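You operate a simulated robot arm through the tools that you are given. There is no shell and no other tool. Be economical: measure what you need, move in short steps, check, and stop when the job is done.

You are at the controls of a simulated robot arm. One attempt, no reset.

TASK
Mark the page in the teal book with the blue bookmark.
Fine: raise the cradle wing before opening; knob clear of the cover; don't crack the spine; end with the book shut and the wing flat.

The check looks at the end state, three seconds after you hand in, the way a careful person would. Anything else that was tipped, shoved, dropped, spilled or broken makes it a failure. Lids that push on must go on centred and level and be pressed home; caps that screw on are set level and turned clockwise until they are tight.

THE ROBOT
A 7-joint arm with a two-finger parallel gripper, fixed in place. Base frame: the origin is at the foot of the arm, x ahead of it, y to its left, z up; the work surface is at about z = 0.72. Units: m, degrees, N and s.
With the tool pointing down near the work surface it reaches from about 0.32 to 0.74 m from the base axis. Its first joint turns from -115.0 to 115.0 degrees. Payload 3.91 kg.
The tool frame sits at the grasp point between the pads (the TCP): z along the fingers, y along the line on which they close. The tips reach 0.03 m beyond it. Largest opening 0.11 m; finger width 0.02, thickness 0.01; the body of the gripper, 0.048 by 0.112 m, starts 0.055 m behind the TCP.
Orientation is that of the tool frame in the base frame, as [roll, pitch, yaw] about the fixed x, y, z axes, in that order (R = Rz(yaw) Ry(pitch) Rx(roll)). With the fingers straight down and closing along the base's y, the tool's x points along the base's -x, its y along +y and its z along -z.

THE INTERFACE
- The arm moves only by the tool apply_moves. Its argument "targets" is a list of rows, each an object (a shift or turn left out is 0, a gripper value left out holds the last) with "jaw": the closure, from 0 (fully open) to 1 (shut); "delta_pos": the shift along the base's x, y, z in units of 500 mm (1.0 is 500 mm), a list of three; "dr": the turn, a rotation vector about the base's x, y, z in units of 45 degrees (1.0 is 45 degrees), a list of three. In form: [{"jaw": jaw, "delta_pos": [dx, dy, dz], "dr": [rx, ry, rz]}, ...]. A call has 1 to 12 rows; each row is the pose to reach, as a shift and turn from the pose commanded when the call began. A call with a number of a shift or a turn outside -1 to 1 is refused whole. Rows are played at 5 a second. More than 0.05 m and 8.6 degrees between two rows, or a gripper value outside its range, and nothing of the call is played. Where a pose cannot be reached the arm comes as near as it can. A force on the tool above 80 N (or 10 N above the force at the start of the call, whichever is more), or a blocked arm, ends the call early, and 0.2 s more pass. Each finger travels about 0.108 m/s and halts on what it meets, pressing with about 35 N; the grip force reading is that of the motor and also rises with nothing between the fingers. The clock runs only during rows and for 0.2 s after the last one: add rows that repeat a pose to give the fingers time. The reply holds the time, the measured pose of the TCP, the force on the tool along the base axes, the opening and the grip force, in the units named above and with some noise.
- Cameras (640 x 400 px; columns grow to the right, rows downward): "scene" is fixed at [0.3991, 0.5007, 1.299]; the picture's right is [-1.00, -0.03, 0.00], its down [-0.01, 0.40, -0.92] and it looks along [0.02, -0.92, -0.40] (base axes); focal length 352 px, centre (320, 200). "wrist" rides on the gripper at [0.072, 0.017, -0.103] in the tool frame; the picture's right is [-0.23, 0.97, 0.00], its down [-0.76, -0.18, -0.62] and it looks along [-0.61, -0.14, 0.78] (tool axes); focal length 222 px, centre (320, 200).
- grab_frame(camera): a new picture of that camera. No time passes.
- slide_trunk(by): slides the trunk up (or, below 0, down) by that many m; the arm rides with it, the base frame stays. It gives what a move gives, with no picture.
- pixel_to_xyz(camera, pixels): there is no depth. For up to 12 entries [column, row, z] of the newest picture of that camera ("zoom" is the newest enlarged one), the place [x, y] in the base frame at which the ray of that pixel passes the height z, good to about 0.002 m. No time passes.
- enlarge(camera, box): a new picture of the part [left, top, right, bottom] of that camera's present view, enlarged. No time passes.
- close_job(): hands the job in; it is judged then, once.

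Keep the steps short. Do not move on a guess: measure, check each grasp and each placing, and mend mistakes. In all there are 80 turns and 34 pictures (those below and enlarged ones count). Leave the gripper open and the arm clear of the work at the hand-in unless told otherwise, and finish with a single line.

The tools are called after "Request:" by a JSON object that holds its "op" and its "data". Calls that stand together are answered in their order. apply_moves: Moves the arm, as the interface text tells. Its arguments: {"type":"object","properties":{"targets":{"type":"array"}},"required":["targets"]} The other tools are called the same way: slide_trunk (by) slides the trunk up or down; grab_frame (camera) takes a picture; pixel_to_xyz (camera, pixels) gives the place at which the rays of pixels pass given heights; enlarge (camera, box) takes an enlarged picture of a part of a camera's view; close_job () hands the job in.

At the start:

```text
clock: 0.0
tcp_pos: [0.1169, -0.5293, 1.0591]
ee_rot: [-179.9, 0.0, 179.9]
wrist_force: [-0.1, 0.3, -0.5]
width: 0.1098
gripper_force: 0.0
trunk travel left (down, up): [-0.675, 0.315]
```

scene: 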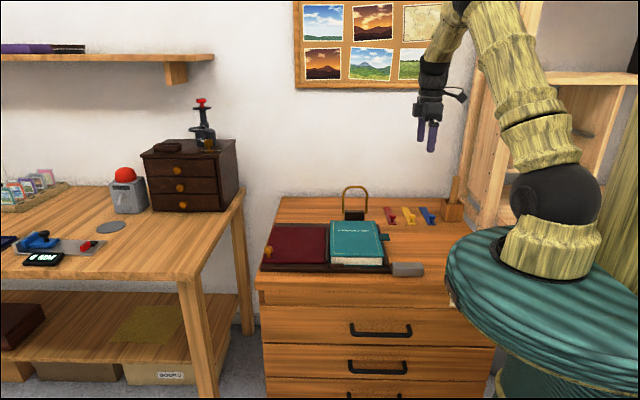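
wrist: 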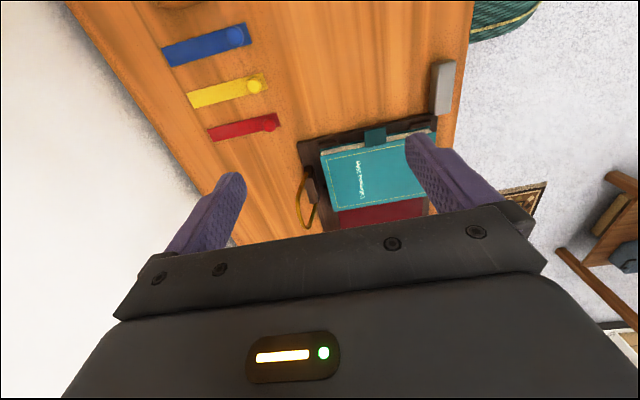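

I see the teal book in a cradle at about (355,243), and red, yellow and blue bookmarks at about (390-427,215). I'll enlarge both areas before moving.

Request:
{"op": "enlarge", "data": {"camera": "scene", "box": [250, 180, 470, 300]}}

Request:
{"op": "enlarge", "data": {"camera": "wrist", "box": [140, 0, 480, 240]}}

```text
2.91 times, centred on (360, 240) of scene
```

zoom: 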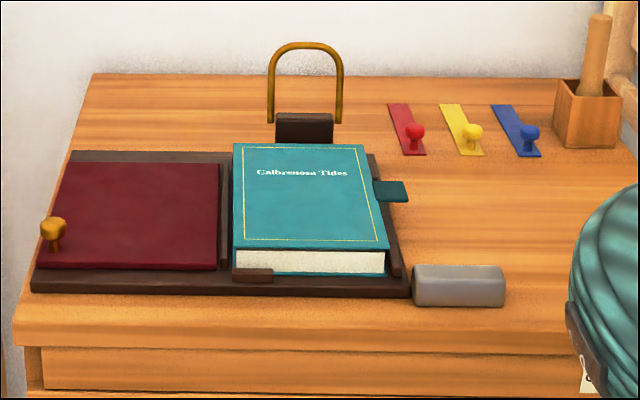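

```text
1.67 times, centred on (310, 120) of wrist
```

zoom: 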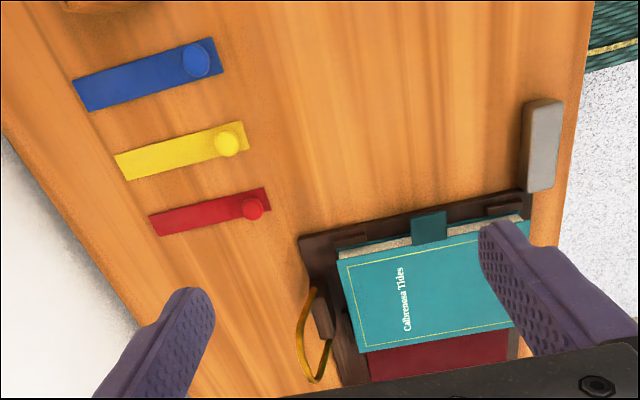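

I'll measure key points in the scene view, using several assumed heights.

Request:
{"op": "enlarge", "data": {"camera": "scene", "box": [255, 205, 415, 285]}}

Request:
{"op": "pixel_to_xyz", "data": {"camera": "scene", "pixels": [[268, 253, 0.76], [384, 215.5, 0.72], [396, 233, 0.72], [419, 216, 0.72], [430, 233, 0.72], [432, 226, 0.735], [330, 229, 0.76], [375, 229, 0.76], [383, 265, 0.76], [331, 265, 0.76], [345, 221, 0.74], [385, 238, 0.76]]}}

Request:
{"op": "pixel_to_xyz", "data": {"camera": "wrist", "pixels": [[245, 33, 0.735], [162, 50, 0.72], [168, 66, 0.72], [250, 43, 0.72], [242, 22, 0.72], [376, 130, 0.755], [322, 152, 0.76], [411, 135, 0.76], [308, 185, 0.74], [440, 90, 0.74], [300, 145, 0.73], [435, 115, 0.73]]}}

```text
4.00 times, centred on (335, 245) of scene
```

zoom: 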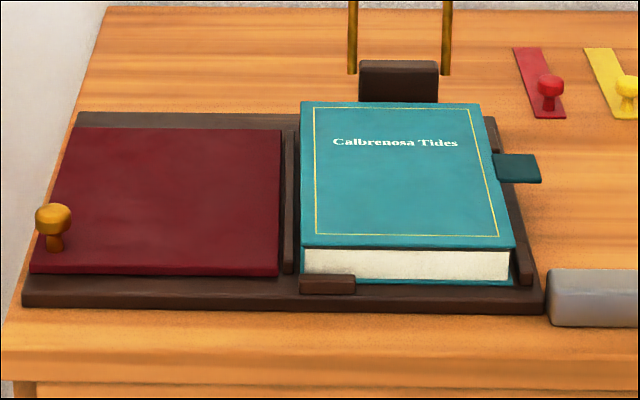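

```text
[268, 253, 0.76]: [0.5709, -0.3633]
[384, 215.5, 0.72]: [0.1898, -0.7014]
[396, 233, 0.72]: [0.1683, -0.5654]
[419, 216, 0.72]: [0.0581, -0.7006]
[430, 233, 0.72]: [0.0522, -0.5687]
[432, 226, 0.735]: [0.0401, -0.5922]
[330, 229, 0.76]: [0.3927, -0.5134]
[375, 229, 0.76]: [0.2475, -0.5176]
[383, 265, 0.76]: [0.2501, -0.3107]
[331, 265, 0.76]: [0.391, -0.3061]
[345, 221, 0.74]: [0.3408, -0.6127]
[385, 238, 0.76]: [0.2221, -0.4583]
```

```text
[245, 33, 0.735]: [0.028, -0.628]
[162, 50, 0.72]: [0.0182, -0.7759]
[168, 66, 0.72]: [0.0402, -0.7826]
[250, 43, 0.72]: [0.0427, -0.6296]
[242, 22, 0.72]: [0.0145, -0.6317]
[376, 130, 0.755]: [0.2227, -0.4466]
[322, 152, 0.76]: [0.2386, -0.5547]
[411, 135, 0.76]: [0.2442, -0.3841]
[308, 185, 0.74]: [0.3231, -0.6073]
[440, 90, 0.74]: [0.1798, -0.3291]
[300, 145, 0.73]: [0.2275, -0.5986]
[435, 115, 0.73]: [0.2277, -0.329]
```

The two views disagree unless the desk is lower than 0.72, closer to 0.68, so I need a closer look. I'll move the wrist over the book at a safe height for that.

Request:
{"op": "apply_moves", "data": {"targets": [{"jaw": 0, "delta_pos": [0.016, 0.04, -0.055]}, {"delta_pos": [0.033, 0.08, -0.11]}, {"delta_pos": [0.05, 0.12, -0.165]}, {"delta_pos": [0.066, 0.16, -0.218]}, {"delta_pos": [0.066, 0.16, -0.218]}]}}

Request:
{"op": "grab_frame", "data": {"camera": "wrist"}}

```text
clock: 1.2
tcp_pos: [0.1473, -0.4481, 0.9498]
ee_rot: [-180.0, 0.0, -180.0]
wrist_force: [-0.3, 0.2, 0.4]
width: 0.1101
gripper_force: 0.1
trunk travel left (down, up): [-0.675, 0.315]
```

```text
28 pictures are left
```

wrist: 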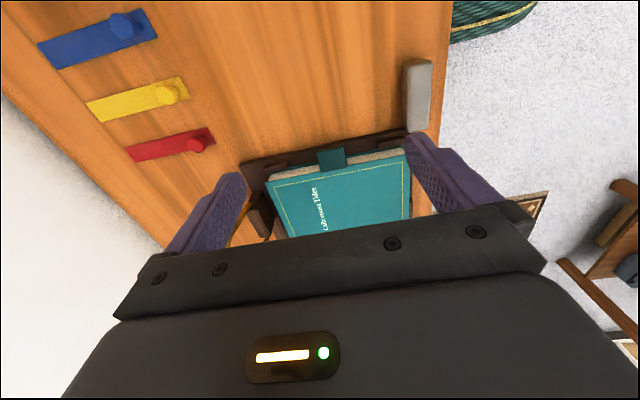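

I'll use this second wrist position to triangulate the heights.

Request:
{"op": "pixel_to_xyz", "data": {"camera": "wrist", "pixels": [[38, 42, 0.68], [53, 68, 0.68], [158, 40, 0.68], [143, 8, 0.68], [124, 25, 0.7], [135, 161, 0.68], [215, 145, 0.68], [266, 183, 0.74], [405, 153, 0.74], [331, 160, 0.73], [429, 60, 0.72], [405, 130, 0.69]]}}

Request:
{"op": "pixel_to_xyz", "data": {"camera": "scene", "pixels": [[418.5, 215.7, 0.68], [427, 215.7, 0.68], [436, 233, 0.68], [429, 233, 0.68], [432, 225, 0.7], [376, 230, 0.74], [384, 266, 0.74], [330, 230, 0.74], [331, 267, 0.74], [385, 246, 0.74], [268, 256, 0.7], [345, 219, 0.72]]}}

```text
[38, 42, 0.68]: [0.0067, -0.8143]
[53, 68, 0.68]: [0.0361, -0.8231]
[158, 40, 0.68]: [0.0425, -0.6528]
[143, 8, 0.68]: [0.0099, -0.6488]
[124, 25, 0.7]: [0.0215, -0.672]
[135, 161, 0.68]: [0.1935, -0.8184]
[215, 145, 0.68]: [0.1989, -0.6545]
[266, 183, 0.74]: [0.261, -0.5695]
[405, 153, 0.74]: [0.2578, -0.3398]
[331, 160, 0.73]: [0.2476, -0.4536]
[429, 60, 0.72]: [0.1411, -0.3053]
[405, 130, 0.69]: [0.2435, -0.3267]
```

```text
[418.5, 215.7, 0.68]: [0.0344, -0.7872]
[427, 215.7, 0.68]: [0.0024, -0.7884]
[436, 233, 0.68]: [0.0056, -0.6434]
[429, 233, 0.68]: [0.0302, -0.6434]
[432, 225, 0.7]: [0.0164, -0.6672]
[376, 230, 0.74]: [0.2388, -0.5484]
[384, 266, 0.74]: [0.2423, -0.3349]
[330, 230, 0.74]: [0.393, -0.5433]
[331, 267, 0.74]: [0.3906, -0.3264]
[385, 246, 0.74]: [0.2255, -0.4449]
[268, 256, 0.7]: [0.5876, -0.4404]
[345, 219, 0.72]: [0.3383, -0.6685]
```

The desk is near 0.67-0.68 and the book top is about 0.735. I'll move to a vantage point over the wing to look at its knob and hinge.

Request:
{"op": "apply_moves", "data": {"targets": [{"delta_pos": [0.09, 0.01, -0.01]}, {"delta_pos": [0.18, 0.02, -0.02]}, {"delta_pos": [0.27, 0.04, -0.04]}, {"delta_pos": [0.36, 0.05, -0.05]}, {"delta_pos": [0.44, 0.06, -0.06]}, {"delta_pos": [0.44, 0.06, -0.06]}]}}

Request:
{"op": "grab_frame", "data": {"camera": "wrist"}}

```text
clock: 2.6
tcp_pos: [0.3707, -0.419, 0.9195]
ee_rot: [-179.9, 0.0, 180.0]
wrist_force: [-0.4, 0.2, 0.0]
width: 0.1099
gripper_force: 0.0
trunk travel left (down, up): [-0.675, 0.315]
```

```text
27 pictures are left
```

wrist: 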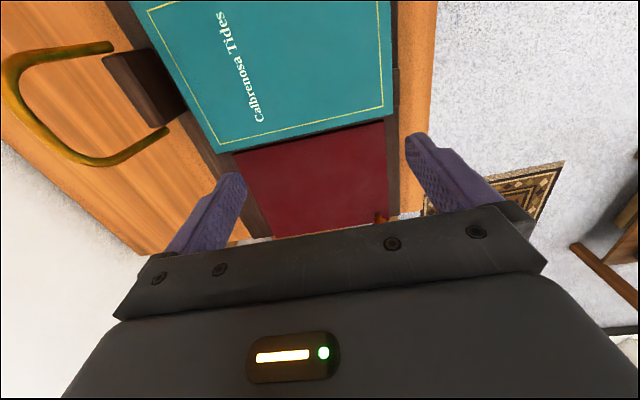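

Request:
{"op": "pixel_to_xyz", "data": {"camera": "wrist", "pixels": [[379, 214, 0.71], [379, 214, 0.73], [388, 213, 0.695], [273, 238, 0.695], [385, 122, 0.7], [220, 152, 0.735], [390, 105, 0.735], [113, 45, 0.71], [168, 130, 0.71], [185, 107, 0.71], [250, 240, 0.68], [400, 216, 0.68]]}}

Request:
{"op": "pixel_to_xyz", "data": {"camera": "scene", "pixels": [[268.2, 259.5, 0.71], [268.2, 259.5, 0.73], [263, 273, 0.695], [274, 237, 0.695], [325, 237, 0.695], [324, 273, 0.695], [330, 231, 0.735], [331, 266.5, 0.735], [344, 223, 0.71], [366, 223, 0.71], [391, 282, 0.68], [261, 281, 0.68]]}}

```text
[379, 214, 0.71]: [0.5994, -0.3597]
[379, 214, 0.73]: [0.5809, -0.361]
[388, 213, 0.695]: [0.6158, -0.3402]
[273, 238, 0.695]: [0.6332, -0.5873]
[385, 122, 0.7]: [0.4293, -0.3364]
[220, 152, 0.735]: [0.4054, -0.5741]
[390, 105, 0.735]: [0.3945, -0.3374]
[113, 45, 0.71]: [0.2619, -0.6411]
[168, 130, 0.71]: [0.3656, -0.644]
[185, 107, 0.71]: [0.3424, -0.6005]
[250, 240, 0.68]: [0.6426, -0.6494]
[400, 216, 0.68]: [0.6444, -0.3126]
```

```text
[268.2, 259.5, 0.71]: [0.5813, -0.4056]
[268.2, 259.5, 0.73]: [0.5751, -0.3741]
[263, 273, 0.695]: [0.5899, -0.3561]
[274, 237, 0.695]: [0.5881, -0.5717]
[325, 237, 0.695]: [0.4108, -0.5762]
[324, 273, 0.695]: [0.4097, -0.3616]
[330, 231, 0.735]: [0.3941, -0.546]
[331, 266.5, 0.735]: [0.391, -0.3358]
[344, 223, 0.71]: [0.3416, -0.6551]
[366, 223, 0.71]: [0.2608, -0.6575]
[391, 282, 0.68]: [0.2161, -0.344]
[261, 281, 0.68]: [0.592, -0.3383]
```

Both views put the wing knob's head near (0.577, -0.363, 0.735). The wing surface is near 0.705 and the hinge near x = 0.41. I'll move above the knob with the jaw half open and check.

Request:
{"op": "apply_moves", "data": {"targets": [{"jaw": 0.45, "delta_pos": [0.07, 0.02, -0.04]}, {"delta_pos": [0.14, 0.04, -0.08]}, {"delta_pos": [0.21, 0.06, -0.12]}, {"delta_pos": [0.28, 0.08, -0.16]}, {"delta_pos": [0.35, 0.1, -0.2]}, {"delta_pos": [0.41, 0.113, -0.239]}, {"delta_pos": [0.41, 0.113, -0.239]}]}}

Request:
{"op": "enlarge", "data": {"camera": "scene", "box": [230, 190, 390, 290]}}

Request:
{"op": "grab_frame", "data": {"camera": "wrist"}}

```text
clock: 4.2
tcp_pos: [0.5754, -0.3648, 0.801]
ee_rot: [-179.9, 0.0, -179.9]
wrist_force: [-0.9, 0.4, -1.3]
width: 0.0604
gripper_force: 0.0
trunk travel left (down, up): [-0.675, 0.315]
```

```text
4.00 times, centred on (310, 240) of scene
```

zoom: 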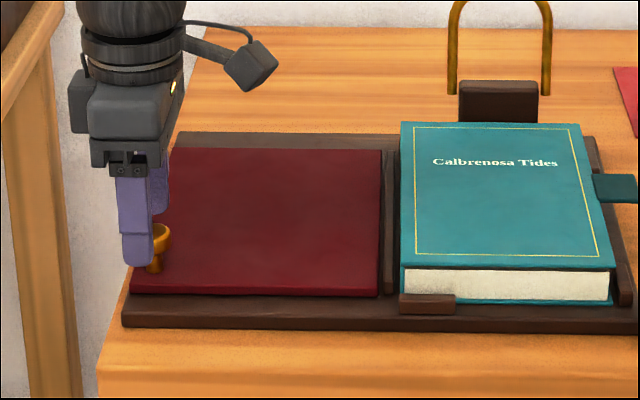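

```text
25 pictures are left
```

wrist: 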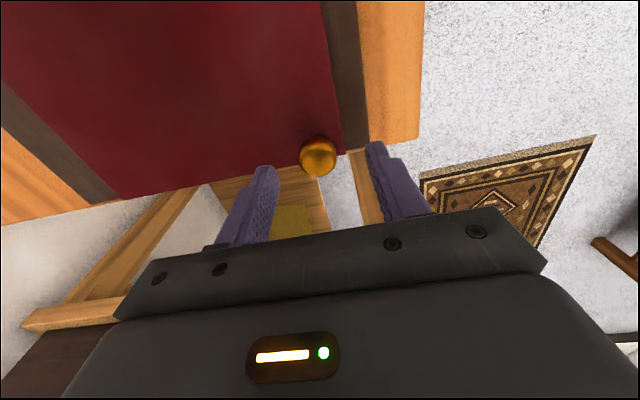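

Request:
{"op": "pixel_to_xyz", "data": {"camera": "wrist", "pixels": [[318, 158, 0.72], [318, 158, 0.73], [302, 158, 0.72], [336, 155, 0.72], [345, 155, 0.7], [118, 200, 0.7], [314, 175, 0.705], [370, 147, 0.685], [418, 138, 0.67]]}}

Request:
{"op": "pixel_to_xyz", "data": {"camera": "scene", "pixels": [[268.2, 257, 0.72], [268.2, 257, 0.73], [268.2, 257, 0.74], [262, 264, 0.69], [274.5, 227, 0.7]]}}

```text
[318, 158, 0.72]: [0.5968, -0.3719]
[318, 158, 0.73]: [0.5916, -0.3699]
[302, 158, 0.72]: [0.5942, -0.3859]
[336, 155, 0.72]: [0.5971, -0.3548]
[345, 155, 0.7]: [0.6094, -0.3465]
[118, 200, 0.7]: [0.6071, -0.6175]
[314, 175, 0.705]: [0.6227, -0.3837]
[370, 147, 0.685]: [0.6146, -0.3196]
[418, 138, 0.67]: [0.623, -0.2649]
```

```text
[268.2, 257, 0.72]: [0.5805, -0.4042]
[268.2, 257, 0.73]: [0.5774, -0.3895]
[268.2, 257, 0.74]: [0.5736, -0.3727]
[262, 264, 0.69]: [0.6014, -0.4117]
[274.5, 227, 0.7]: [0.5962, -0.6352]
```

The knob sits between the fingers in y. Its x reads 0.574 from the scene view and about 0.585 from the wrist. I'll lower to either side of it and check again.

Request:
{"op": "apply_moves", "data": {"targets": [{"delta_pos": [0.01, -0.004, -0.04]}, {"delta_pos": [0.01, -0.006, -0.09]}, {"delta_pos": [0.01, -0.006, -0.09]}]}}

Request:
{"op": "grab_frame", "data": {"camera": "wrist"}}

Request:
{"op": "enlarge", "data": {"camera": "scene", "box": [240, 220, 320, 270]}}

```text
clock: 5.0
tcp_pos: [0.5788, -0.3658, 0.7727]
ee_rot: [-179.2, 0.9, 179.9]
wrist_force: [-14.4, 6.0, 78.8]
width: 0.0581
gripper_force: 0.1
trunk travel left (down, up): [-0.675, 0.315]
```

```text
24 pictures are left
```

wrist: 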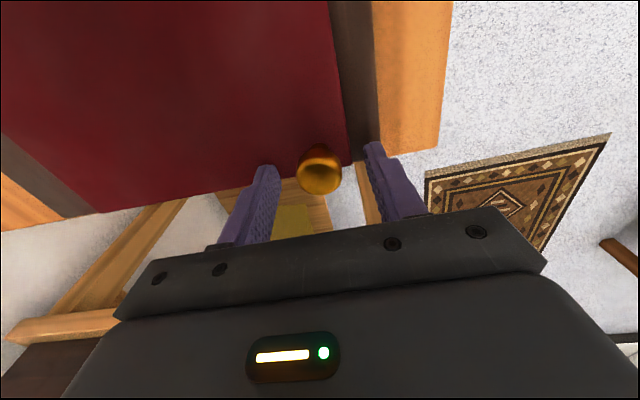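

```text
8.00 times, centred on (280, 245) of scene
```

zoom: 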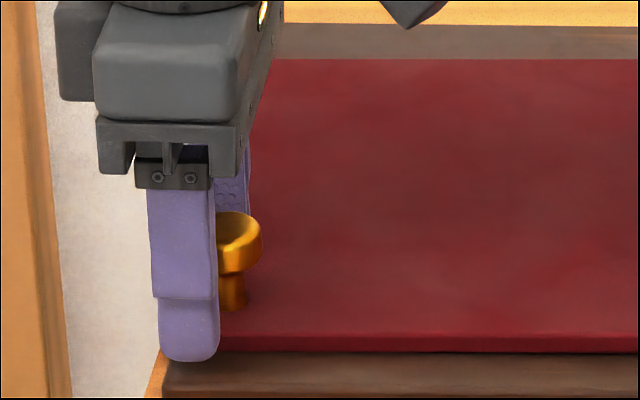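

Contact came at TCP z 0.773, tips 0.743, so the wing top is about 0.743 and the desk is 0.72 as stated. I had converted the zoom rows wrongly, because the zoom box grows to the picture's aspect. I'll back off upward and recompute the scene positions with the right rows.

Request:
{"op": "apply_moves", "data": {"targets": [{"delta_pos": [-0.006, 0.0, 0.02]}, {"delta_pos": [-0.006, 0.0, 0.03]}]}}

Request:
{"op": "pixel_to_xyz", "data": {"camera": "scene", "pixels": [[418.4, 207.2, 0.721], [427, 207, 0.721], [435.9, 224.7, 0.721], [427.3, 225.2, 0.721], [432.1, 216.6, 0.745], [431, 222.8, 0.722], [330.5, 220.75, 0.78], [374.2, 220.5, 0.78], [383.5, 256.5, 0.78], [330.5, 256.75, 0.78], [390, 237, 0.775], [378, 237, 0.775]]}}

Request:
{"op": "pixel_to_xyz", "data": {"camera": "scene", "pixels": [[269.2, 249, 0.767], [269.2, 258.5, 0.742], [262.5, 263, 0.742], [274.5, 227, 0.742], [325, 228, 0.742], [324.5, 263, 0.742], [344.5, 210, 0.73], [364.5, 210, 0.73], [356, 186, 0.82], [391.5, 270, 0.725], [345, 213, 0.76], [382, 266, 0.74]]}}

```text
clock: 5.6
tcp_pos: [0.5799, -0.3643, 0.7719]
ee_rot: [-179.7, 0.4, -179.9]
wrist_force: [12.1, -3.4, 26.0]
width: 0.0625
gripper_force: 1.7
trunk travel left (down, up): [-0.675, 0.315]
```

```text
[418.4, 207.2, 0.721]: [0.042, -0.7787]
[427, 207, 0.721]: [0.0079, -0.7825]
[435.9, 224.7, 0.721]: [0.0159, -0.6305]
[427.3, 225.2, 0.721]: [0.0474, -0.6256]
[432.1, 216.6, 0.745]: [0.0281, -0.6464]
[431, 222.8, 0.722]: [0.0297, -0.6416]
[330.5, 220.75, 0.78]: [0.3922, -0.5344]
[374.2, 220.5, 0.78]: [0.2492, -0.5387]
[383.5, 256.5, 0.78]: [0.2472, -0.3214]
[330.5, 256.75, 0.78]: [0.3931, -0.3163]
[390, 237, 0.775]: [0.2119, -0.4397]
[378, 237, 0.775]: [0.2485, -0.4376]
```

```text
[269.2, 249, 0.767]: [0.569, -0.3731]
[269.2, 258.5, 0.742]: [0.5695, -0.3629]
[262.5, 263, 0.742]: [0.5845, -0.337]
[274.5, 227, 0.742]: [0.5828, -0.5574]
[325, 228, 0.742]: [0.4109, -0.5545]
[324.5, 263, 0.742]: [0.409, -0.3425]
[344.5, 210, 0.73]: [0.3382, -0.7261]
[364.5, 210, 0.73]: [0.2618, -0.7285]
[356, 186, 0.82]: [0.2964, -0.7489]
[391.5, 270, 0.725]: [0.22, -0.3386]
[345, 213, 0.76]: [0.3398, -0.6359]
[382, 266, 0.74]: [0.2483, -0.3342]
```

The positions now agree across the views:

| Item | Position (m) |
|---|---|
| Wing knob | (0.570, -0.365, head about 0.767) |
| Book | x 0.247-0.393, y -0.32 to -0.545, top about 0.777 |
| Cover tab | x 0.212-0.248, y -0.44 |
| Blue bookmark knob | (0.028, -0.645) |

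I'll ease up off the wing, centre on its knob and close.

Request:
{"op": "apply_moves", "data": {"targets": [{"delta_pos": [-0.016, 0.0, 0.016]}, {"delta_pos": [-0.016, 0.0, 0.018]}, {"jaw": 0.8, "delta_pos": [-0.016, 0.0, 0.018]}, {"jaw": 0.9, "delta_pos": [-0.016, 0.0, 0.018]}, {"jaw": 0.9, "delta_pos": [-0.016, 0.0, 0.018]}, {"jaw": 0.9, "delta_pos": [-0.016, 0.0, 0.018]}]}}

Request:
{"op": "enlarge", "data": {"camera": "scene", "box": [240, 220, 320, 270]}}

```text
clock: 7.0
tcp_pos: [0.5663, -0.3657, 0.779]
ee_rot: [179.9, -0.3, -180.0]
wrist_force: [-14.5, 5.5, -10.2]
width: 0.0252
gripper_force: 45.3
trunk travel left (down, up): [-0.675, 0.315]
```

```text
8.00 times, centred on (280, 245) of scene
```

zoom: 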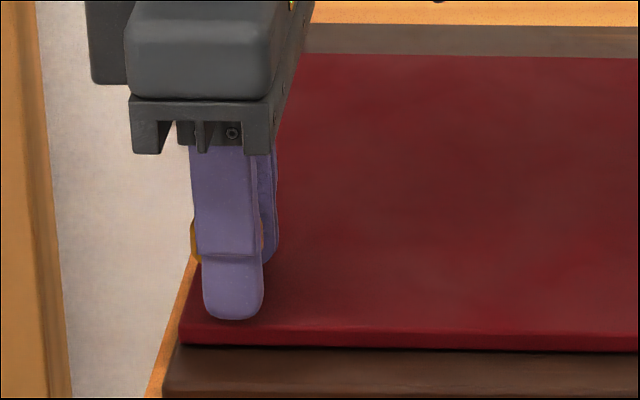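

The knob is gripped, opening 25 mm. I'll start raising the wing along an arc about the hinge (x≈0.405, z≈0.735), 16° first.

Request:
{"op": "apply_moves", "data": {"targets": [{"delta_pos": [-0.006, 0.022, 0], "dr": [0, 0, 0]}]}}

```text
clock: 7.4
tcp_pos: [0.5654, -0.3638, 0.7801]
ee_rot: [-179.3, 0.3, 179.8]
wrist_force: [-3.5, -36.7, -5.2]
width: 0.0252
gripper_force: 45.1
trunk travel left (down, up): [-0.675, 0.315]
```

I put that shift on the wrong axis, a few mm in y. The knob held firm. I'll undo it, then do the arc properly.

Request:
{"op": "apply_moves", "data": {"targets": [{"delta_pos": [0.006, -0.022, 0]}, {"delta_pos": [-0.001, -0.022, 0.022], "dr": [0, -0.089, 0]}, {"delta_pos": [-0.0094, -0.022, 0.044], "dr": [0, -0.178, 0]}, {"delta_pos": [-0.019, -0.022, 0.065], "dr": [0, -0.267, 0]}, {"delta_pos": [-0.0306, -0.022, 0.0854], "dr": [0, -0.356, 0]}, {"delta_pos": [-0.0306, -0.022, 0.0854], "dr": [0, -0.356, 0]}]}}

```text
clock: 8.8
tcp_pos: [0.5488, -0.3642, 0.8226]
ee_rot: [179.8, 15.9, 180.0]
wrist_force: [-21.1, 6.6, -16.6]
width: 0.0251
gripper_force: 44.8
trunk travel left (down, up): [-0.675, 0.315]
```

The pose follows the arc and the forces are moderate. I'll continue up to 48°.

Request:
{"op": "apply_moves", "data": {"targets": [{"delta_pos": [-0.016, 0, 0.0194], "dr": [0, -0.089, 0]}, {"delta_pos": [-0.03, 0, 0.038], "dr": [0, -0.178, 0]}, {"delta_pos": [-0.046, 0, 0.0554], "dr": [0, -0.267, 0]}, {"delta_pos": [-0.063, 0, 0.0718], "dr": [0, -0.356, 0]}, {"delta_pos": [-0.08, 0, 0.087], "dr": [0, -0.444, 0]}, {"delta_pos": [-0.099, 0, 0.101], "dr": [0, -0.533, 0]}, {"delta_pos": [-0.1186, 0, 0.1136], "dr": [0, -0.622, 0]}, {"delta_pos": [-0.1392, 0, 0.1248], "dr": [0, -0.711, 0]}, {"delta_pos": [-0.1392, 0, 0.1248], "dr": [0, -0.711, 0]}]}}

Request:
{"op": "grab_frame", "data": {"camera": "scene"}}

```text
clock: 10.8
tcp_pos: [0.4869, -0.3655, 0.8823]
ee_rot: [179.8, 47.7, 180.0]
wrist_force: [33.2, 8.3, -41.7]
width: 0.0253
gripper_force: 44.4
trunk travel left (down, up): [-0.675, 0.315]
```

```text
21 pictures are left
```

scene: 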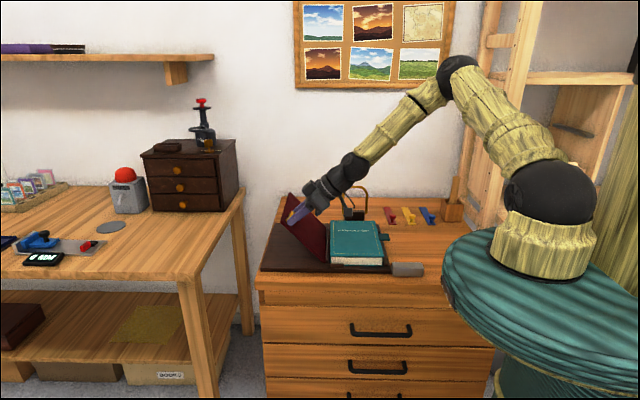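

The resistance along the raising direction is now about 49 N, so this is probably the wing's stop near 47°. I'll ease back slightly and read the force.

Request:
{"op": "apply_moves", "data": {"targets": [{"delta_pos": [0.01, 0, -0.006], "dr": [0, 0.03, 0]}, {"delta_pos": [0.014, 0, -0.008], "dr": [0, 0.05, 0]}, {"delta_pos": [0.014, 0, -0.008], "dr": [0, 0.05, 0]}]}}

Request:
{"op": "enlarge", "data": {"camera": "scene", "box": [250, 170, 410, 270]}}

```text
clock: 11.6
tcp_pos: [0.488, -0.3642, 0.8832]
ee_rot: [180.0, 45.6, 180.0]
wrist_force: [-4.5, 12.6, -9.3]
width: 0.0252
gripper_force: 45.1
trunk travel left (down, up): [-0.675, 0.315]
```

```text
4.00 times, centred on (330, 220) of scene
```

zoom: 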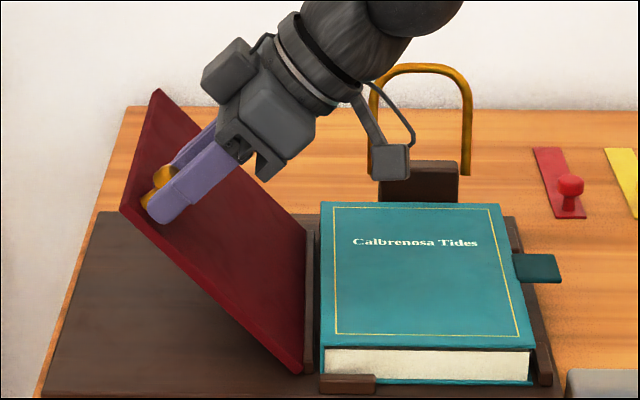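

Near-zero force and the wing hasn't moved, so it holds at about 46°. I'll release and back off along the tool axis.

Request:
{"op": "apply_moves", "data": {"targets": [{"jaw": 0.6, "delta_pos": [0, 0, 0]}, {"jaw": 0.45, "delta_pos": [0, 0, 0]}, {"delta_pos": [0, 0, 0]}, {"delta_pos": [-0.06, 0, 0.06]}, {"delta_pos": [-0.12, 0, 0.12]}, {"delta_pos": [-0.18, 0, 0.18]}, {"delta_pos": [-0.18, 0, 0.18]}]}}

Request:
{"op": "enlarge", "data": {"camera": "scene", "box": [250, 170, 410, 270]}}

```text
clock: 13.2
tcp_pos: [0.3976, -0.3642, 0.9736]
ee_rot: [179.9, 45.6, 179.9]
wrist_force: [-0.3, 0.0, 0.2]
width: 0.0606
gripper_force: 0.1
trunk travel left (down, up): [-0.675, 0.315]
```

```text
4.00 times, centred on (330, 220) of scene
```

zoom: 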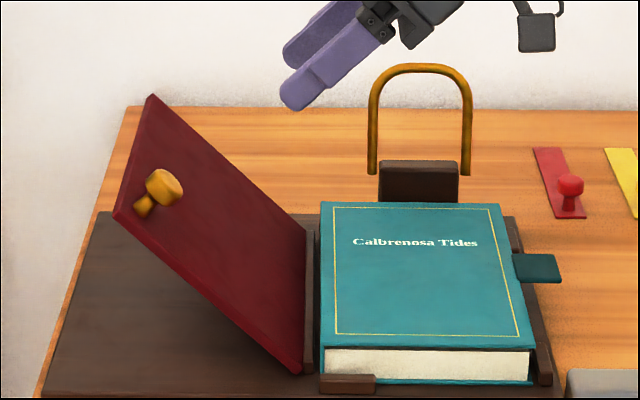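

The wing stays up. Next is the cover tab. I'll turn the tool back to vertical and move over the tab at about (0.228, -0.438) to look.

Request:
{"op": "apply_moves", "data": {"targets": [{"jaw": 0.3, "delta_pos": [-0.06, -0.02, 0], "dr": [0, 0.165, 0]}, {"delta_pos": [-0.12, -0.05, 0], "dr": [0, 0.33, 0]}, {"delta_pos": [-0.18, -0.08, -0.03], "dr": [0, 0.495, 0]}, {"delta_pos": [-0.24, -0.11, -0.06], "dr": [0, 0.66, 0]}, {"delta_pos": [-0.3, -0.13, -0.1], "dr": [0, 0.825, 0]}, {"delta_pos": [-0.34, -0.148, -0.16], "dr": [0, 0.99, 0]}, {"delta_pos": [-0.34, -0.148, -0.16], "dr": [0, 0.99, 0]}]}}

Request:
{"op": "grab_frame", "data": {"camera": "wrist"}}

```text
clock: 14.8
tcp_pos: [0.2257, -0.4403, 0.8901]
ee_rot: [180.0, 1.1, 179.9]
wrist_force: [0.8, -0.7, 0.6]
width: 0.077
gripper_force: 0.1
trunk travel left (down, up): [-0.675, 0.315]
```

```text
18 pictures are left
```

wrist: 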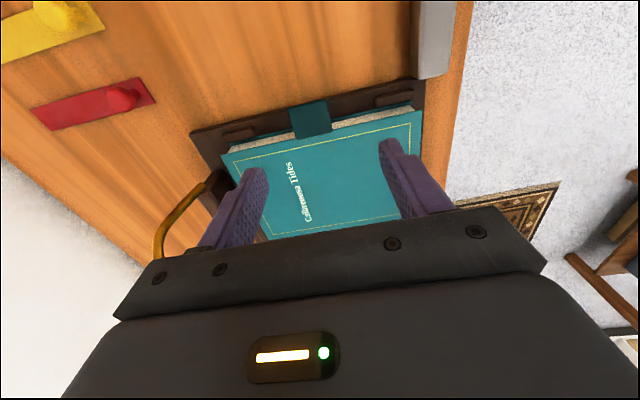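

Request:
{"op": "pixel_to_xyz", "data": {"camera": "wrist", "pixels": [[289, 107, 0.775], [328, 99, 0.775], [299, 139, 0.775], [332, 131, 0.775], [222, 152, 0.775], [411, 110, 0.775], [269, 240, 0.775], [397, 215, 0.775], [235, 133, 0.74], [393, 96, 0.74], [415, 80, 0.75], [410, 78, 0.725]]}}

```text
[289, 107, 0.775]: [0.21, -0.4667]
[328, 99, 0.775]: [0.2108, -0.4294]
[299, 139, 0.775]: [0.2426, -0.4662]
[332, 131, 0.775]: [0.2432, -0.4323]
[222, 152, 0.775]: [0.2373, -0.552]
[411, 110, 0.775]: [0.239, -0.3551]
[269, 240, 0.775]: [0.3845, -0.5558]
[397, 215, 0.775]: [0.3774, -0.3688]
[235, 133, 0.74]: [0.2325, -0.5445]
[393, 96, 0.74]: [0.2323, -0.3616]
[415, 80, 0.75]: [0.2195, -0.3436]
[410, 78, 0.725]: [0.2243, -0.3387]
```

Combining both views, the tab is centred at y ≈ -0.450, x 0.212-0.247, z ≈ 0.765. I'll descend astride it with the fingers open and check before pinching.

Request:
{"op": "apply_moves", "data": {"targets": [{"delta_pos": [0.003, -0.019, -0.08], "dr": [0, 0.02, 0]}, {"delta_pos": [0.003, -0.019, -0.16], "dr": [0, 0.02, 0]}, {"delta_pos": [0.003, -0.019, -0.236], "dr": [0, 0.02, 0]}, {"jaw": 0.5, "delta_pos": [0.003, -0.019, -0.236], "dr": [0, 0.02, 0]}, {"jaw": 0.5, "delta_pos": [0.003, -0.019, -0.236], "dr": [0, 0.02, 0]}]}}

Request:
{"op": "enlarge", "data": {"camera": "scene", "box": [330, 195, 426, 255]}}

Request:
{"op": "grab_frame", "data": {"camera": "wrist"}}

```text
clock: 16.0
tcp_pos: [0.2302, -0.4476, 0.7729]
ee_rot: [-180.0, 0.2, 180.0]
wrist_force: [0.3, -1.0, -0.8]
width: 0.0554
gripper_force: 0.0
trunk travel left (down, up): [-0.675, 0.315]
```

```text
6.67 times, centred on (378, 225) of scene
```

zoom: 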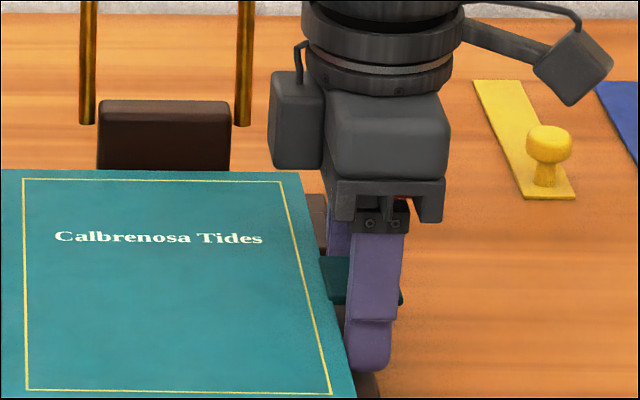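

```text
16 pictures are left
```

wrist: 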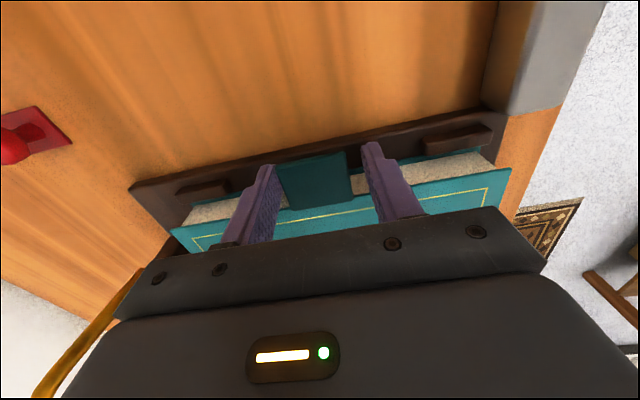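

The fingers straddle the tab, with slightly more room on the +y side. I'll shift 2 mm to -y and close.

Request:
{"op": "apply_moves", "data": {"targets": [{"delta_pos": [0, -0.004, 0]}, {"jaw": 0.62, "delta_pos": [0, -0.004, 0]}, {"jaw": 0.75, "delta_pos": [0, -0.004, 0]}, {"jaw": 0.8, "delta_pos": [0, -0.004, 0]}, {"jaw": 0.8, "delta_pos": [0, -0.004, 0]}]}}

```text
clock: 17.2
tcp_pos: [0.2298, -0.4509, 0.7727]
ee_rot: [180.0, 0.3, -180.0]
wrist_force: [0.0, 0.4, 1.5]
width: 0.0398
gripper_force: 34.9
trunk travel left (down, up): [-0.675, 0.315]
```

The tab is pinched at 40 mm. I'll lift the cover gently along its arc about the spine (x≈0.39), 16° first.

Request:
{"op": "apply_moves", "data": {"targets": [{"delta_pos": [0.001, 0, 0.0226]}, {"delta_pos": [0.003, 0, 0.045]}, {"delta_pos": [0.007, 0, 0.067]}, {"delta_pos": [0.0126, 0, 0.089]}, {"delta_pos": [0.0126, 0, 0.089]}]}}

Request:
{"op": "enlarge", "data": {"camera": "scene", "box": [290, 180, 418, 260]}}

```text
clock: 18.4
tcp_pos: [0.236, -0.4496, 0.8187]
ee_rot: [180.0, 0.4, -180.0]
wrist_force: [0.0, 0.4, -0.5]
width: 0.022
gripper_force: 0.0
trunk travel left (down, up): [-0.675, 0.315]
```

```text
5.00 times, centred on (354, 220) of scene
```

zoom: 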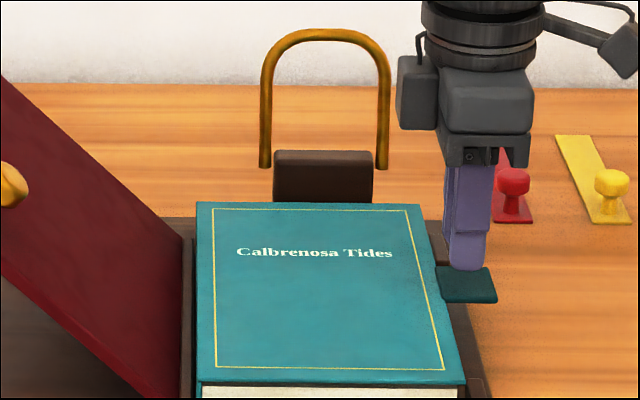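

The tab slipped out and the cover is still shut. Instead I'll hook one finger under the tab from the +y side, with the tool tilted 60° so the fingers point towards -y. First I'll rise and tilt 45°.

Request:
{"op": "apply_moves", "data": {"targets": [{"jaw": 0.45, "delta_pos": [-0.002, 0.02, 0.07], "dr": [0, 0, 0]}, {"delta_pos": [-0.004, 0.04, 0.13], "dr": [-0.18, 0, 0]}, {"delta_pos": [-0.008, 0.06, 0.163], "dr": [-0.36, 0, 0]}, {"delta_pos": [-0.012, 0.09, 0.163], "dr": [-0.54, 0, 0]}, {"delta_pos": [-0.016, 0.11, 0.163], "dr": [-0.72, 0, 0]}, {"delta_pos": [-0.016, 0.129, 0.163], "dr": [-0.9, 0, 0]}, {"delta_pos": [-0.016, 0.129, 0.163], "dr": [-1, 0, 0]}, {"delta_pos": [-0.016, 0.129, 0.163], "dr": [-1, 0, 0]}]}}

```text
clock: 20.2
tcp_pos: [0.228, -0.3867, 0.8994]
ee_rot: [-134.8, 0.1, -179.8]
wrist_force: [0.7, -0.2, -0.9]
width: 0.0604
gripper_force: 0.1
trunk travel left (down, up): [-0.675, 0.315]
```

The tilt direction is right: the fingers point to -y and down. I'll tilt the last 15° and lower to insertion height beside the tab.

Request:
{"op": "apply_moves", "data": {"targets": [{"delta_pos": [0, 0.004, -0.05], "dr": [-0.167, 0, 0]}, {"delta_pos": [0, 0.008, -0.11], "dr": [-0.333, 0, 0]}, {"delta_pos": [0, 0.008, -0.17], "dr": [-0.333, 0, 0]}, {"delta_pos": [0, 0.008, -0.223], "dr": [-0.333, 0, 0]}, {"delta_pos": [0, 0.008, -0.223], "dr": [-0.333, 0, 0]}]}}

Request:
{"op": "enlarge", "data": {"camera": "scene", "box": [330, 195, 426, 255]}}

Request:
{"op": "grab_frame", "data": {"camera": "wrist"}}

```text
clock: 21.4
tcp_pos: [0.2273, -0.3834, 0.7893]
ee_rot: [-119.8, 0.1, -179.9]
wrist_force: [0.0, 2.3, 12.6]
width: 0.0554
gripper_force: 0.0
trunk travel left (down, up): [-0.675, 0.315]
```

```text
6.67 times, centred on (378, 225) of scene
```

zoom: 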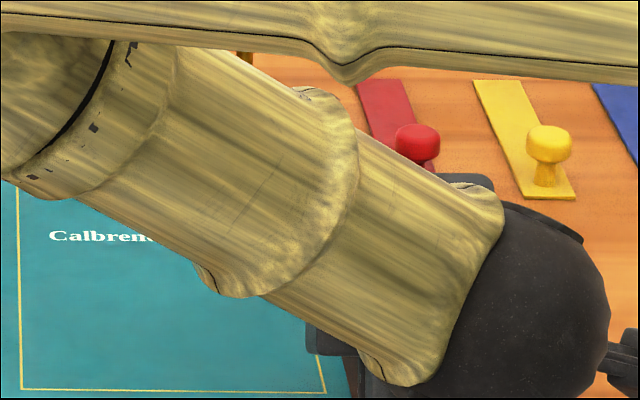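

```text
13 pictures are left
```

wrist: 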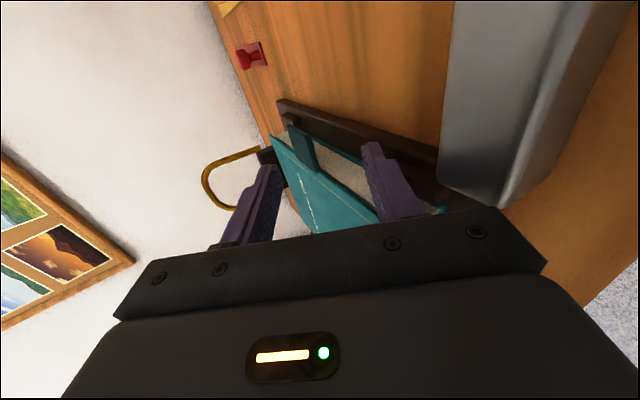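

A 12.6 N upward push with the opening down to 55 mm means the lower finger is touching something, probably the cradle rail block near y = -0.37. I'll rise 6 mm, shift 6 mm away from the book, then slide towards the tab and settle down past the block.

Request:
{"op": "apply_moves", "data": {"targets": [{"delta_pos": [-0.006, 0, 0.014]}, {"delta_pos": [-0.012, -0.02, 0.014]}, {"delta_pos": [-0.012, -0.045, 0.014]}, {"delta_pos": [-0.012, -0.06, 0.01]}, {"delta_pos": [-0.012, -0.06, 0.004]}, {"delta_pos": [-0.012, -0.06, 0.004]}]}}

Request:
{"op": "grab_frame", "data": {"camera": "wrist"}}

```text
clock: 22.8
tcp_pos: [0.2217, -0.4122, 0.7886]
ee_rot: [-120.0, 0.1, -179.7]
wrist_force: [0.5, 0.0, -0.4]
width: 0.0604
gripper_force: 0.1
trunk travel left (down, up): [-0.675, 0.315]
```

```text
12 pictures are left
```

wrist: 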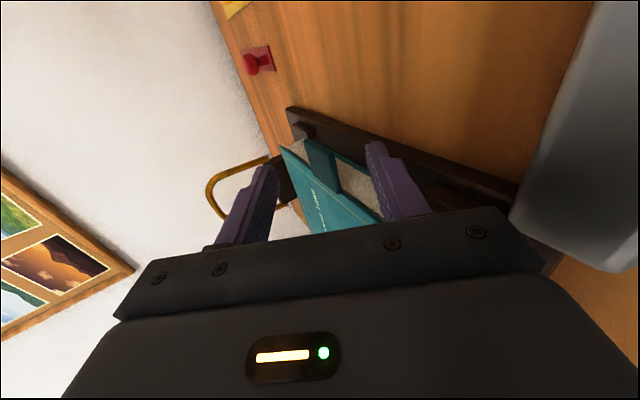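

The finger is free of contact, and its tip (373,143) sits below and beside the tab (305-340, 140-190). I'll slide it 25 mm under the tab, watching the force.

Request:
{"op": "apply_moves", "data": {"targets": [{"delta_pos": [0.004, -0.02, 0]}, {"delta_pos": [0.006, -0.035, 0]}, {"delta_pos": [0.006, -0.05, 0]}, {"delta_pos": [0.006, -0.05, 0]}]}}

Request:
{"op": "grab_frame", "data": {"camera": "wrist"}}

```text
clock: 23.8
tcp_pos: [0.2241, -0.438, 0.7891]
ee_rot: [-120.0, 0.0, -179.8]
wrist_force: [0.5, 0.3, 0.9]
width: 0.0605
gripper_force: 0.1
trunk travel left (down, up): [-0.675, 0.315]
```

```text
11 pictures are left
```

wrist: 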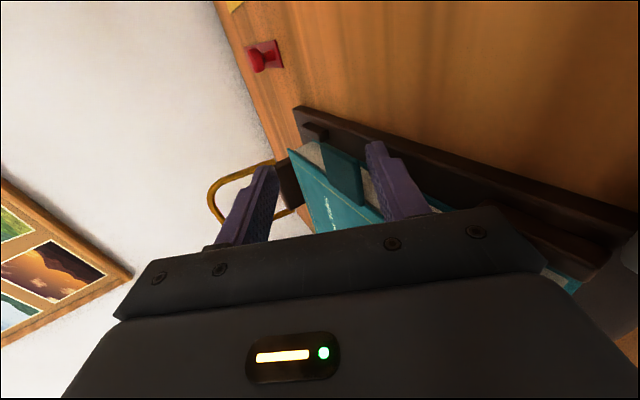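

No contact, so the finger is under the tab. I'll lift along the cover's arc about 20° and look.

Request:
{"op": "apply_moves", "data": {"targets": [{"delta_pos": [0, -0.01, 0.005]}, {"delta_pos": [0.001, -0.01, 0.029]}, {"delta_pos": [0.005, -0.01, 0.058]}, {"delta_pos": [0.011, -0.01, 0.087]}, {"delta_pos": [0.02, -0.01, 0.115]}, {"delta_pos": [0.02, -0.01, 0.115]}]}}

Request:
{"op": "grab_frame", "data": {"camera": "wrist"}}

```text
clock: 25.2
tcp_pos: [0.2333, -0.4427, 0.8473]
ee_rot: [-120.0, 0.2, -179.6]
wrist_force: [0.3, 0.1, 0.6]
width: 0.0605
gripper_force: 0.1
trunk travel left (down, up): [-0.675, 0.315]
```

```text
10 pictures are left
```

wrist: 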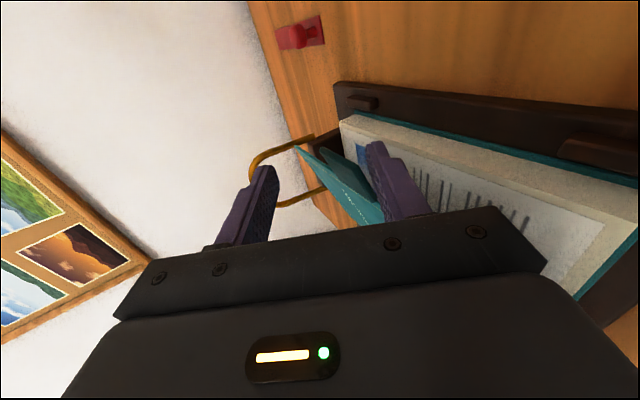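

The cover is open about 20° with the printed page visible below and negligible force. I'll continue the arc to about 60°.

Request:
{"op": "apply_moves", "data": {"targets": [{"delta_pos": [0.012, 0, 0.027]}, {"delta_pos": [0.025, 0, 0.053]}, {"delta_pos": [0.043, 0, 0.076]}, {"delta_pos": [0.063, 0, 0.097]}, {"delta_pos": [0.086, 0, 0.115]}, {"delta_pos": [0.11, 0, 0.13]}, {"delta_pos": [0.135, 0, 0.143]}, {"delta_pos": [0.161, 0, 0.153]}, {"delta_pos": [0.161, 0, 0.153]}]}}

Request:
{"op": "enlarge", "data": {"camera": "scene", "box": [250, 150, 426, 260]}}

```text
clock: 27.2
tcp_pos: [0.3167, -0.4425, 0.9228]
ee_rot: [-120.0, 0.3, -179.7]
wrist_force: [-1.2, 0.3, 0.7]
width: 0.0606
gripper_force: 0.1
trunk travel left (down, up): [-0.675, 0.315]
```

```text
3.64 times, centred on (338, 205) of scene
```

zoom: 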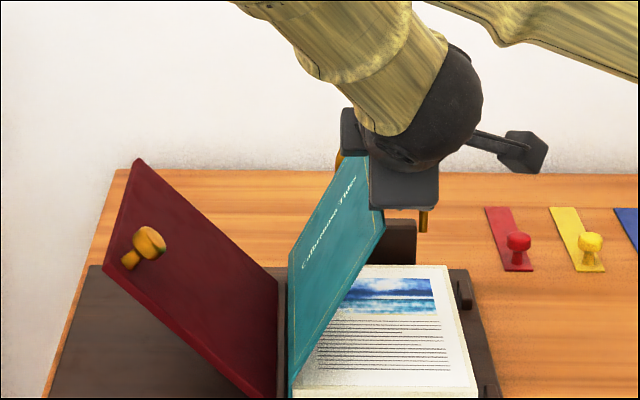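

It's tracking well at about 60°. I'll continue past vertical, slowly, to about 110° so the cover can lean onto the wing.

Request:
{"op": "apply_moves", "data": {"targets": [{"delta_pos": [0.024, 0, 0.012]}, {"delta_pos": [0.049, 0, 0.023]}, {"delta_pos": [0.075, 0, 0.031]}, {"delta_pos": [0.101, 0, 0.037]}, {"delta_pos": [0.128, 0, 0.04]}, {"delta_pos": [0.155, 0, 0.042]}, {"delta_pos": [0.182, 0, 0.04]}, {"delta_pos": [0.209, 0, 0.037]}, {"delta_pos": [0.235, 0, 0.031]}, {"delta_pos": [0.261, 0, 0.023]}, {"delta_pos": [0.261, 0, 0.023]}]}}

Request:
{"op": "enlarge", "data": {"camera": "scene", "box": [250, 150, 426, 260]}}

```text
clock: 29.6
tcp_pos: [0.4463, -0.4421, 0.935]
ee_rot: [-120.1, 0.1, -179.7]
wrist_force: [0.5, -0.1, 0.1]
width: 0.0602
gripper_force: 0.0
trunk travel left (down, up): [-0.675, 0.315]
```

```text
3.64 times, centred on (338, 205) of scene
```

zoom: 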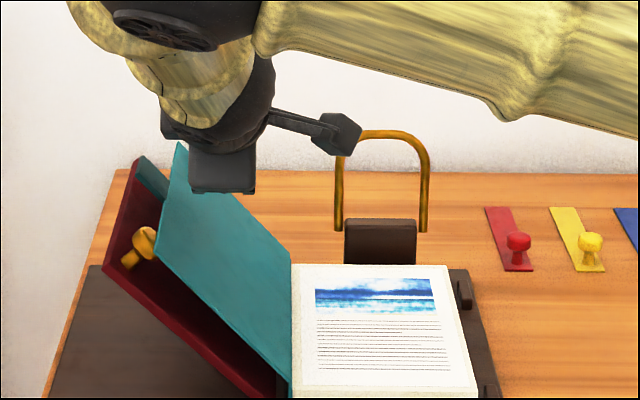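

The cover now rests back on the raised wing and the page lies open. Next is the blue bookmark. I'll back away up and start turning the tool upright.

Request:
{"op": "apply_moves", "data": {"targets": [{"delta_pos": [-0.01, 0.01, 0.06]}, {"delta_pos": [-0.03, 0.02, 0.12]}, {"delta_pos": [-0.07, 0.03, 0.17], "dr": [0.16, 0, 0]}, {"delta_pos": [-0.12, 0.04, 0.2], "dr": [0.33, 0, 0]}, {"delta_pos": [-0.18, 0.04, 0.2], "dr": [0.5, 0, 0]}, {"delta_pos": [-0.25, 0.04, 0.2], "dr": [0.67, 0, 0]}, {"delta_pos": [-0.31, 0.04, 0.2], "dr": [0.83, 0, 0]}, {"delta_pos": [-0.36, 0.04, 0.2], "dr": [1, 0, 0]}, {"delta_pos": [-0.36, 0.04, 0.2], "dr": [1, 0, 0]}]}}

```text
clock: 31.6
tcp_pos: [0.2661, -0.4218, 1.0364]
ee_rot: [-165.1, 0.2, -179.8]
wrist_force: [0.3, 0.3, 1.1]
width: 0.0605
gripper_force: 0.1
trunk travel left (down, up): [-0.675, 0.315]
```

Request:
{"op": "apply_moves", "data": {"targets": [{"delta_pos": [-0.06, -0.04, 0], "dr": [0.165, 0, 0]}, {"delta_pos": [-0.12, -0.09, 0], "dr": [0.333, 0, 0]}, {"delta_pos": [-0.18, -0.14, 0], "dr": [0.333, 0, 0]}, {"delta_pos": [-0.25, -0.19, 0], "dr": [0.333, 0, 0]}, {"delta_pos": [-0.31, -0.23, -0.03], "dr": [0.333, 0, 0]}, {"delta_pos": [-0.37, -0.27, -0.06], "dr": [0.333, 0, 0]}, {"delta_pos": [-0.41, -0.3, -0.1], "dr": [0.333, 0, 0]}, {"delta_pos": [-0.41, -0.3, -0.1], "dr": [0.333, 0, 0]}]}}

Request:
{"op": "apply_moves", "data": {"targets": [{"delta_pos": [-0.005, -0.01, -0.02], "dr": [0, 0, -0.18]}, {"delta_pos": [-0.01, -0.02, -0.04], "dr": [0, 0, -0.36]}, {"delta_pos": [-0.015, -0.03, -0.06], "dr": [0, 0, -0.54]}, {"delta_pos": [-0.02, -0.04, -0.08], "dr": [0, 0, -0.72]}, {"delta_pos": [-0.02, -0.04, -0.1], "dr": [0, 0, -0.9]}, {"delta_pos": [-0.02, -0.04, -0.1], "dr": [0, 0, -1]}]}}

Request:
{"op": "apply_moves", "data": {"targets": [{"delta_pos": [0, 0, -0.02], "dr": [0, 0, -0.18]}, {"delta_pos": [0, 0, -0.04], "dr": [0, 0, -0.36]}, {"delta_pos": [0, 0, -0.06], "dr": [0, 0, -0.54]}, {"delta_pos": [0, 0, -0.06], "dr": [0, 0, -0.72]}, {"delta_pos": [0, 0, -0.06], "dr": [0, 0, -0.9]}, {"delta_pos": [0, 0, -0.06], "dr": [0, 0, -1]}, {"delta_pos": [0, 0, -0.06], "dr": [0, 0, -1]}]}}

Request:
{"op": "grab_frame", "data": {"camera": "wrist"}}

```text
clock: 33.4
tcp_pos: [0.0611, -0.5708, 0.985]
ee_rot: [-180.0, 0.3, -179.9]
wrist_force: [0.8, 0.0, -0.3]
width: 0.0605
gripper_force: 0.3
trunk travel left (down, up): [-0.675, 0.315]
```

```text
clock: 34.8
tcp_pos: [0.0506, -0.5916, 0.9358]
ee_rot: [180.0, 0.3, 134.9]
wrist_force: [-0.4, 0.3, 0.7]
width: 0.0603
gripper_force: 0.1
trunk travel left (down, up): [-0.675, 0.315]
```

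```text
clock: 36.4
tcp_pos: [0.0511, -0.593, 0.9055]
ee_rot: [180.0, 0.3, 89.9]
wrist_force: [-0.1, 0.1, 1.1]
width: 0.0607
gripper_force: 0.0
trunk travel left (down, up): [-0.675, 0.315]
```

```text
7 pictures are left
```

wrist: 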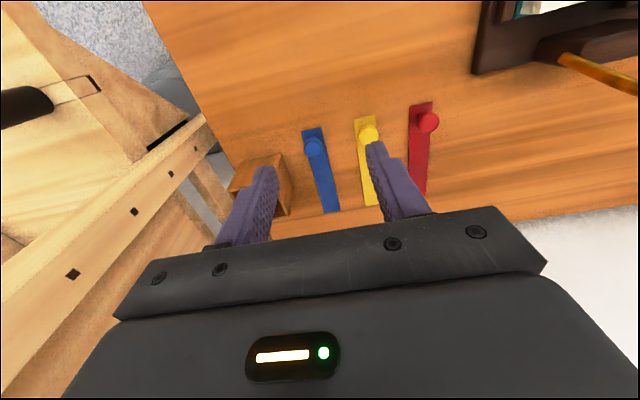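

I can see the blue bookmark with its knob at (316,147), head at (303-328,128). I'll measure it.

Request:
{"op": "pixel_to_xyz", "data": {"camera": "wrist", "pixels": [[316, 147, 0.745], [316, 147, 0.74], [303, 131, 0.722], [324, 127, 0.722], [324, 213, 0.722], [340, 210, 0.722], [369, 132, 0.745], [281, 160, 0.75], [281, 210, 0.72]]}}

```text
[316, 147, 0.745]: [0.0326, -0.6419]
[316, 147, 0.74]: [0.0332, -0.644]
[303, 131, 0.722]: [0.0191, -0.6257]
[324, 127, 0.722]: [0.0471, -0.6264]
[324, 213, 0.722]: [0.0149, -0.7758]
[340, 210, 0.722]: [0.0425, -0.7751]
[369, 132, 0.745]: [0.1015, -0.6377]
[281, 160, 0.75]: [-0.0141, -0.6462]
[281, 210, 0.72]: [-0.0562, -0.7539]
```

The knob is at (0.0327, -0.642), the strip runs y -0.626 to -0.776, and it is nearly parallel to y. The pen box edge is at x≈-0.014, so I'll narrow the jaw to 50 mm. I'll come down over the knob with the tips about 5 mm above the strip level, then close.

Request:
{"op": "apply_moves", "data": {"targets": [{"jaw": 0.55, "delta_pos": [-0.037, -0.098, 0]}, {"delta_pos": [-0.037, -0.098, -0.09]}, {"delta_pos": [-0.037, -0.098, -0.18]}, {"delta_pos": [-0.037, -0.098, -0.25]}, {"delta_pos": [-0.037, -0.098, -0.296]}, {"delta_pos": [-0.037, -0.098, -0.296]}]}}

Request:
{"op": "enlarge", "data": {"camera": "scene", "box": [380, 180, 476, 240]}}

```text
refused: row 1 steps farther than a row can; nothing moved
```

```text
6.67 times, centred on (428, 210) of scene
```

zoom: 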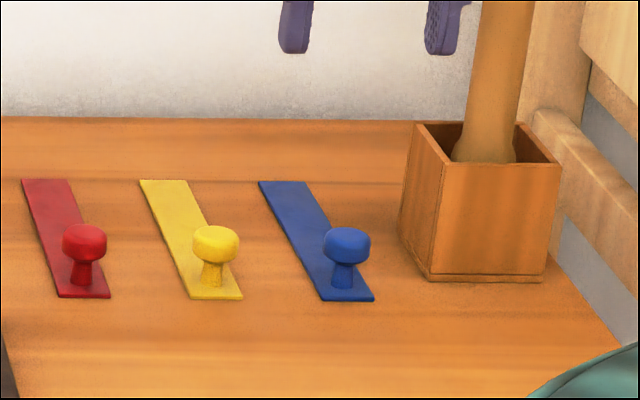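

That was refused because the first row was just over the step limit. The new view shows the tall stick in the pen box, so I'll check its clearance to the gripper body before descending.

Request:
{"op": "pixel_to_xyz", "data": {"camera": "zoom", "pixels": [[430, 282, 0.722], [544, 282, 0.722], [400, 240, 0.722], [442, 164, 0.78], [415, 125, 0.78], [560, 165, 0.78], [455, 158, 0.78], [515, 158, 0.78], [482, 30, 0.85], [530, 30, 0.85], [342, 288, 0.723], [347, 245, 0.746]]}}

```text
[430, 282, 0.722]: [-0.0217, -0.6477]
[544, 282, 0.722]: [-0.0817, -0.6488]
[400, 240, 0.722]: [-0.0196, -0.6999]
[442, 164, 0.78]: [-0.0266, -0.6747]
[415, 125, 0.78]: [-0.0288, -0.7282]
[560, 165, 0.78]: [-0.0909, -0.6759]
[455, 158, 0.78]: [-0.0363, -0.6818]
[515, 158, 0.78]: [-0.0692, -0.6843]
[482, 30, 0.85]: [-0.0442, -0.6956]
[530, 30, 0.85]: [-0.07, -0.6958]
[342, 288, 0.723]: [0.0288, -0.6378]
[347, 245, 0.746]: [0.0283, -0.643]
```

The stick is at least 13 mm clear of the gripper body and the fingers clear the box, so it's safe. I'll descend with smaller steps.

Request:
{"op": "apply_moves", "data": {"targets": [{"jaw": 0.55, "delta_pos": [-0.02, -0.05, 0]}, {"delta_pos": [-0.04, -0.098, 0]}, {"delta_pos": [-0.04, -0.098, -0.08]}, {"delta_pos": [-0.04, -0.098, -0.16]}, {"delta_pos": [-0.04, -0.098, -0.24]}, {"delta_pos": [-0.04, -0.098, -0.296]}, {"delta_pos": [-0.04, -0.098, -0.296]}]}}

Request:
{"op": "apply_moves", "data": {"targets": [{"jaw": 0.7, "delta_pos": [0, 0, 0]}, {"jaw": 0.8, "delta_pos": [0, 0, 0]}, {"jaw": 0.9, "delta_pos": [0, 0, 0]}, {"jaw": 0.9, "delta_pos": [0, 0, 0]}]}}

```text
clock: 38.0
tcp_pos: [0.0307, -0.6404, 0.7581]
ee_rot: [180.0, 0.4, 90.0]
wrist_force: [-0.3, -1.1, 0.3]
width: 0.0495
gripper_force: 0.0
trunk travel left (down, up): [-0.675, 0.315]
```

```text
clock: 39.0
tcp_pos: [0.0305, -0.6399, 0.7572]
ee_rot: [-180.0, 0.3, 90.1]
wrist_force: [0.4, 0.0, -0.1]
width: 0.022
gripper_force: 35.6
trunk travel left (down, up): [-0.675, 0.315]
```

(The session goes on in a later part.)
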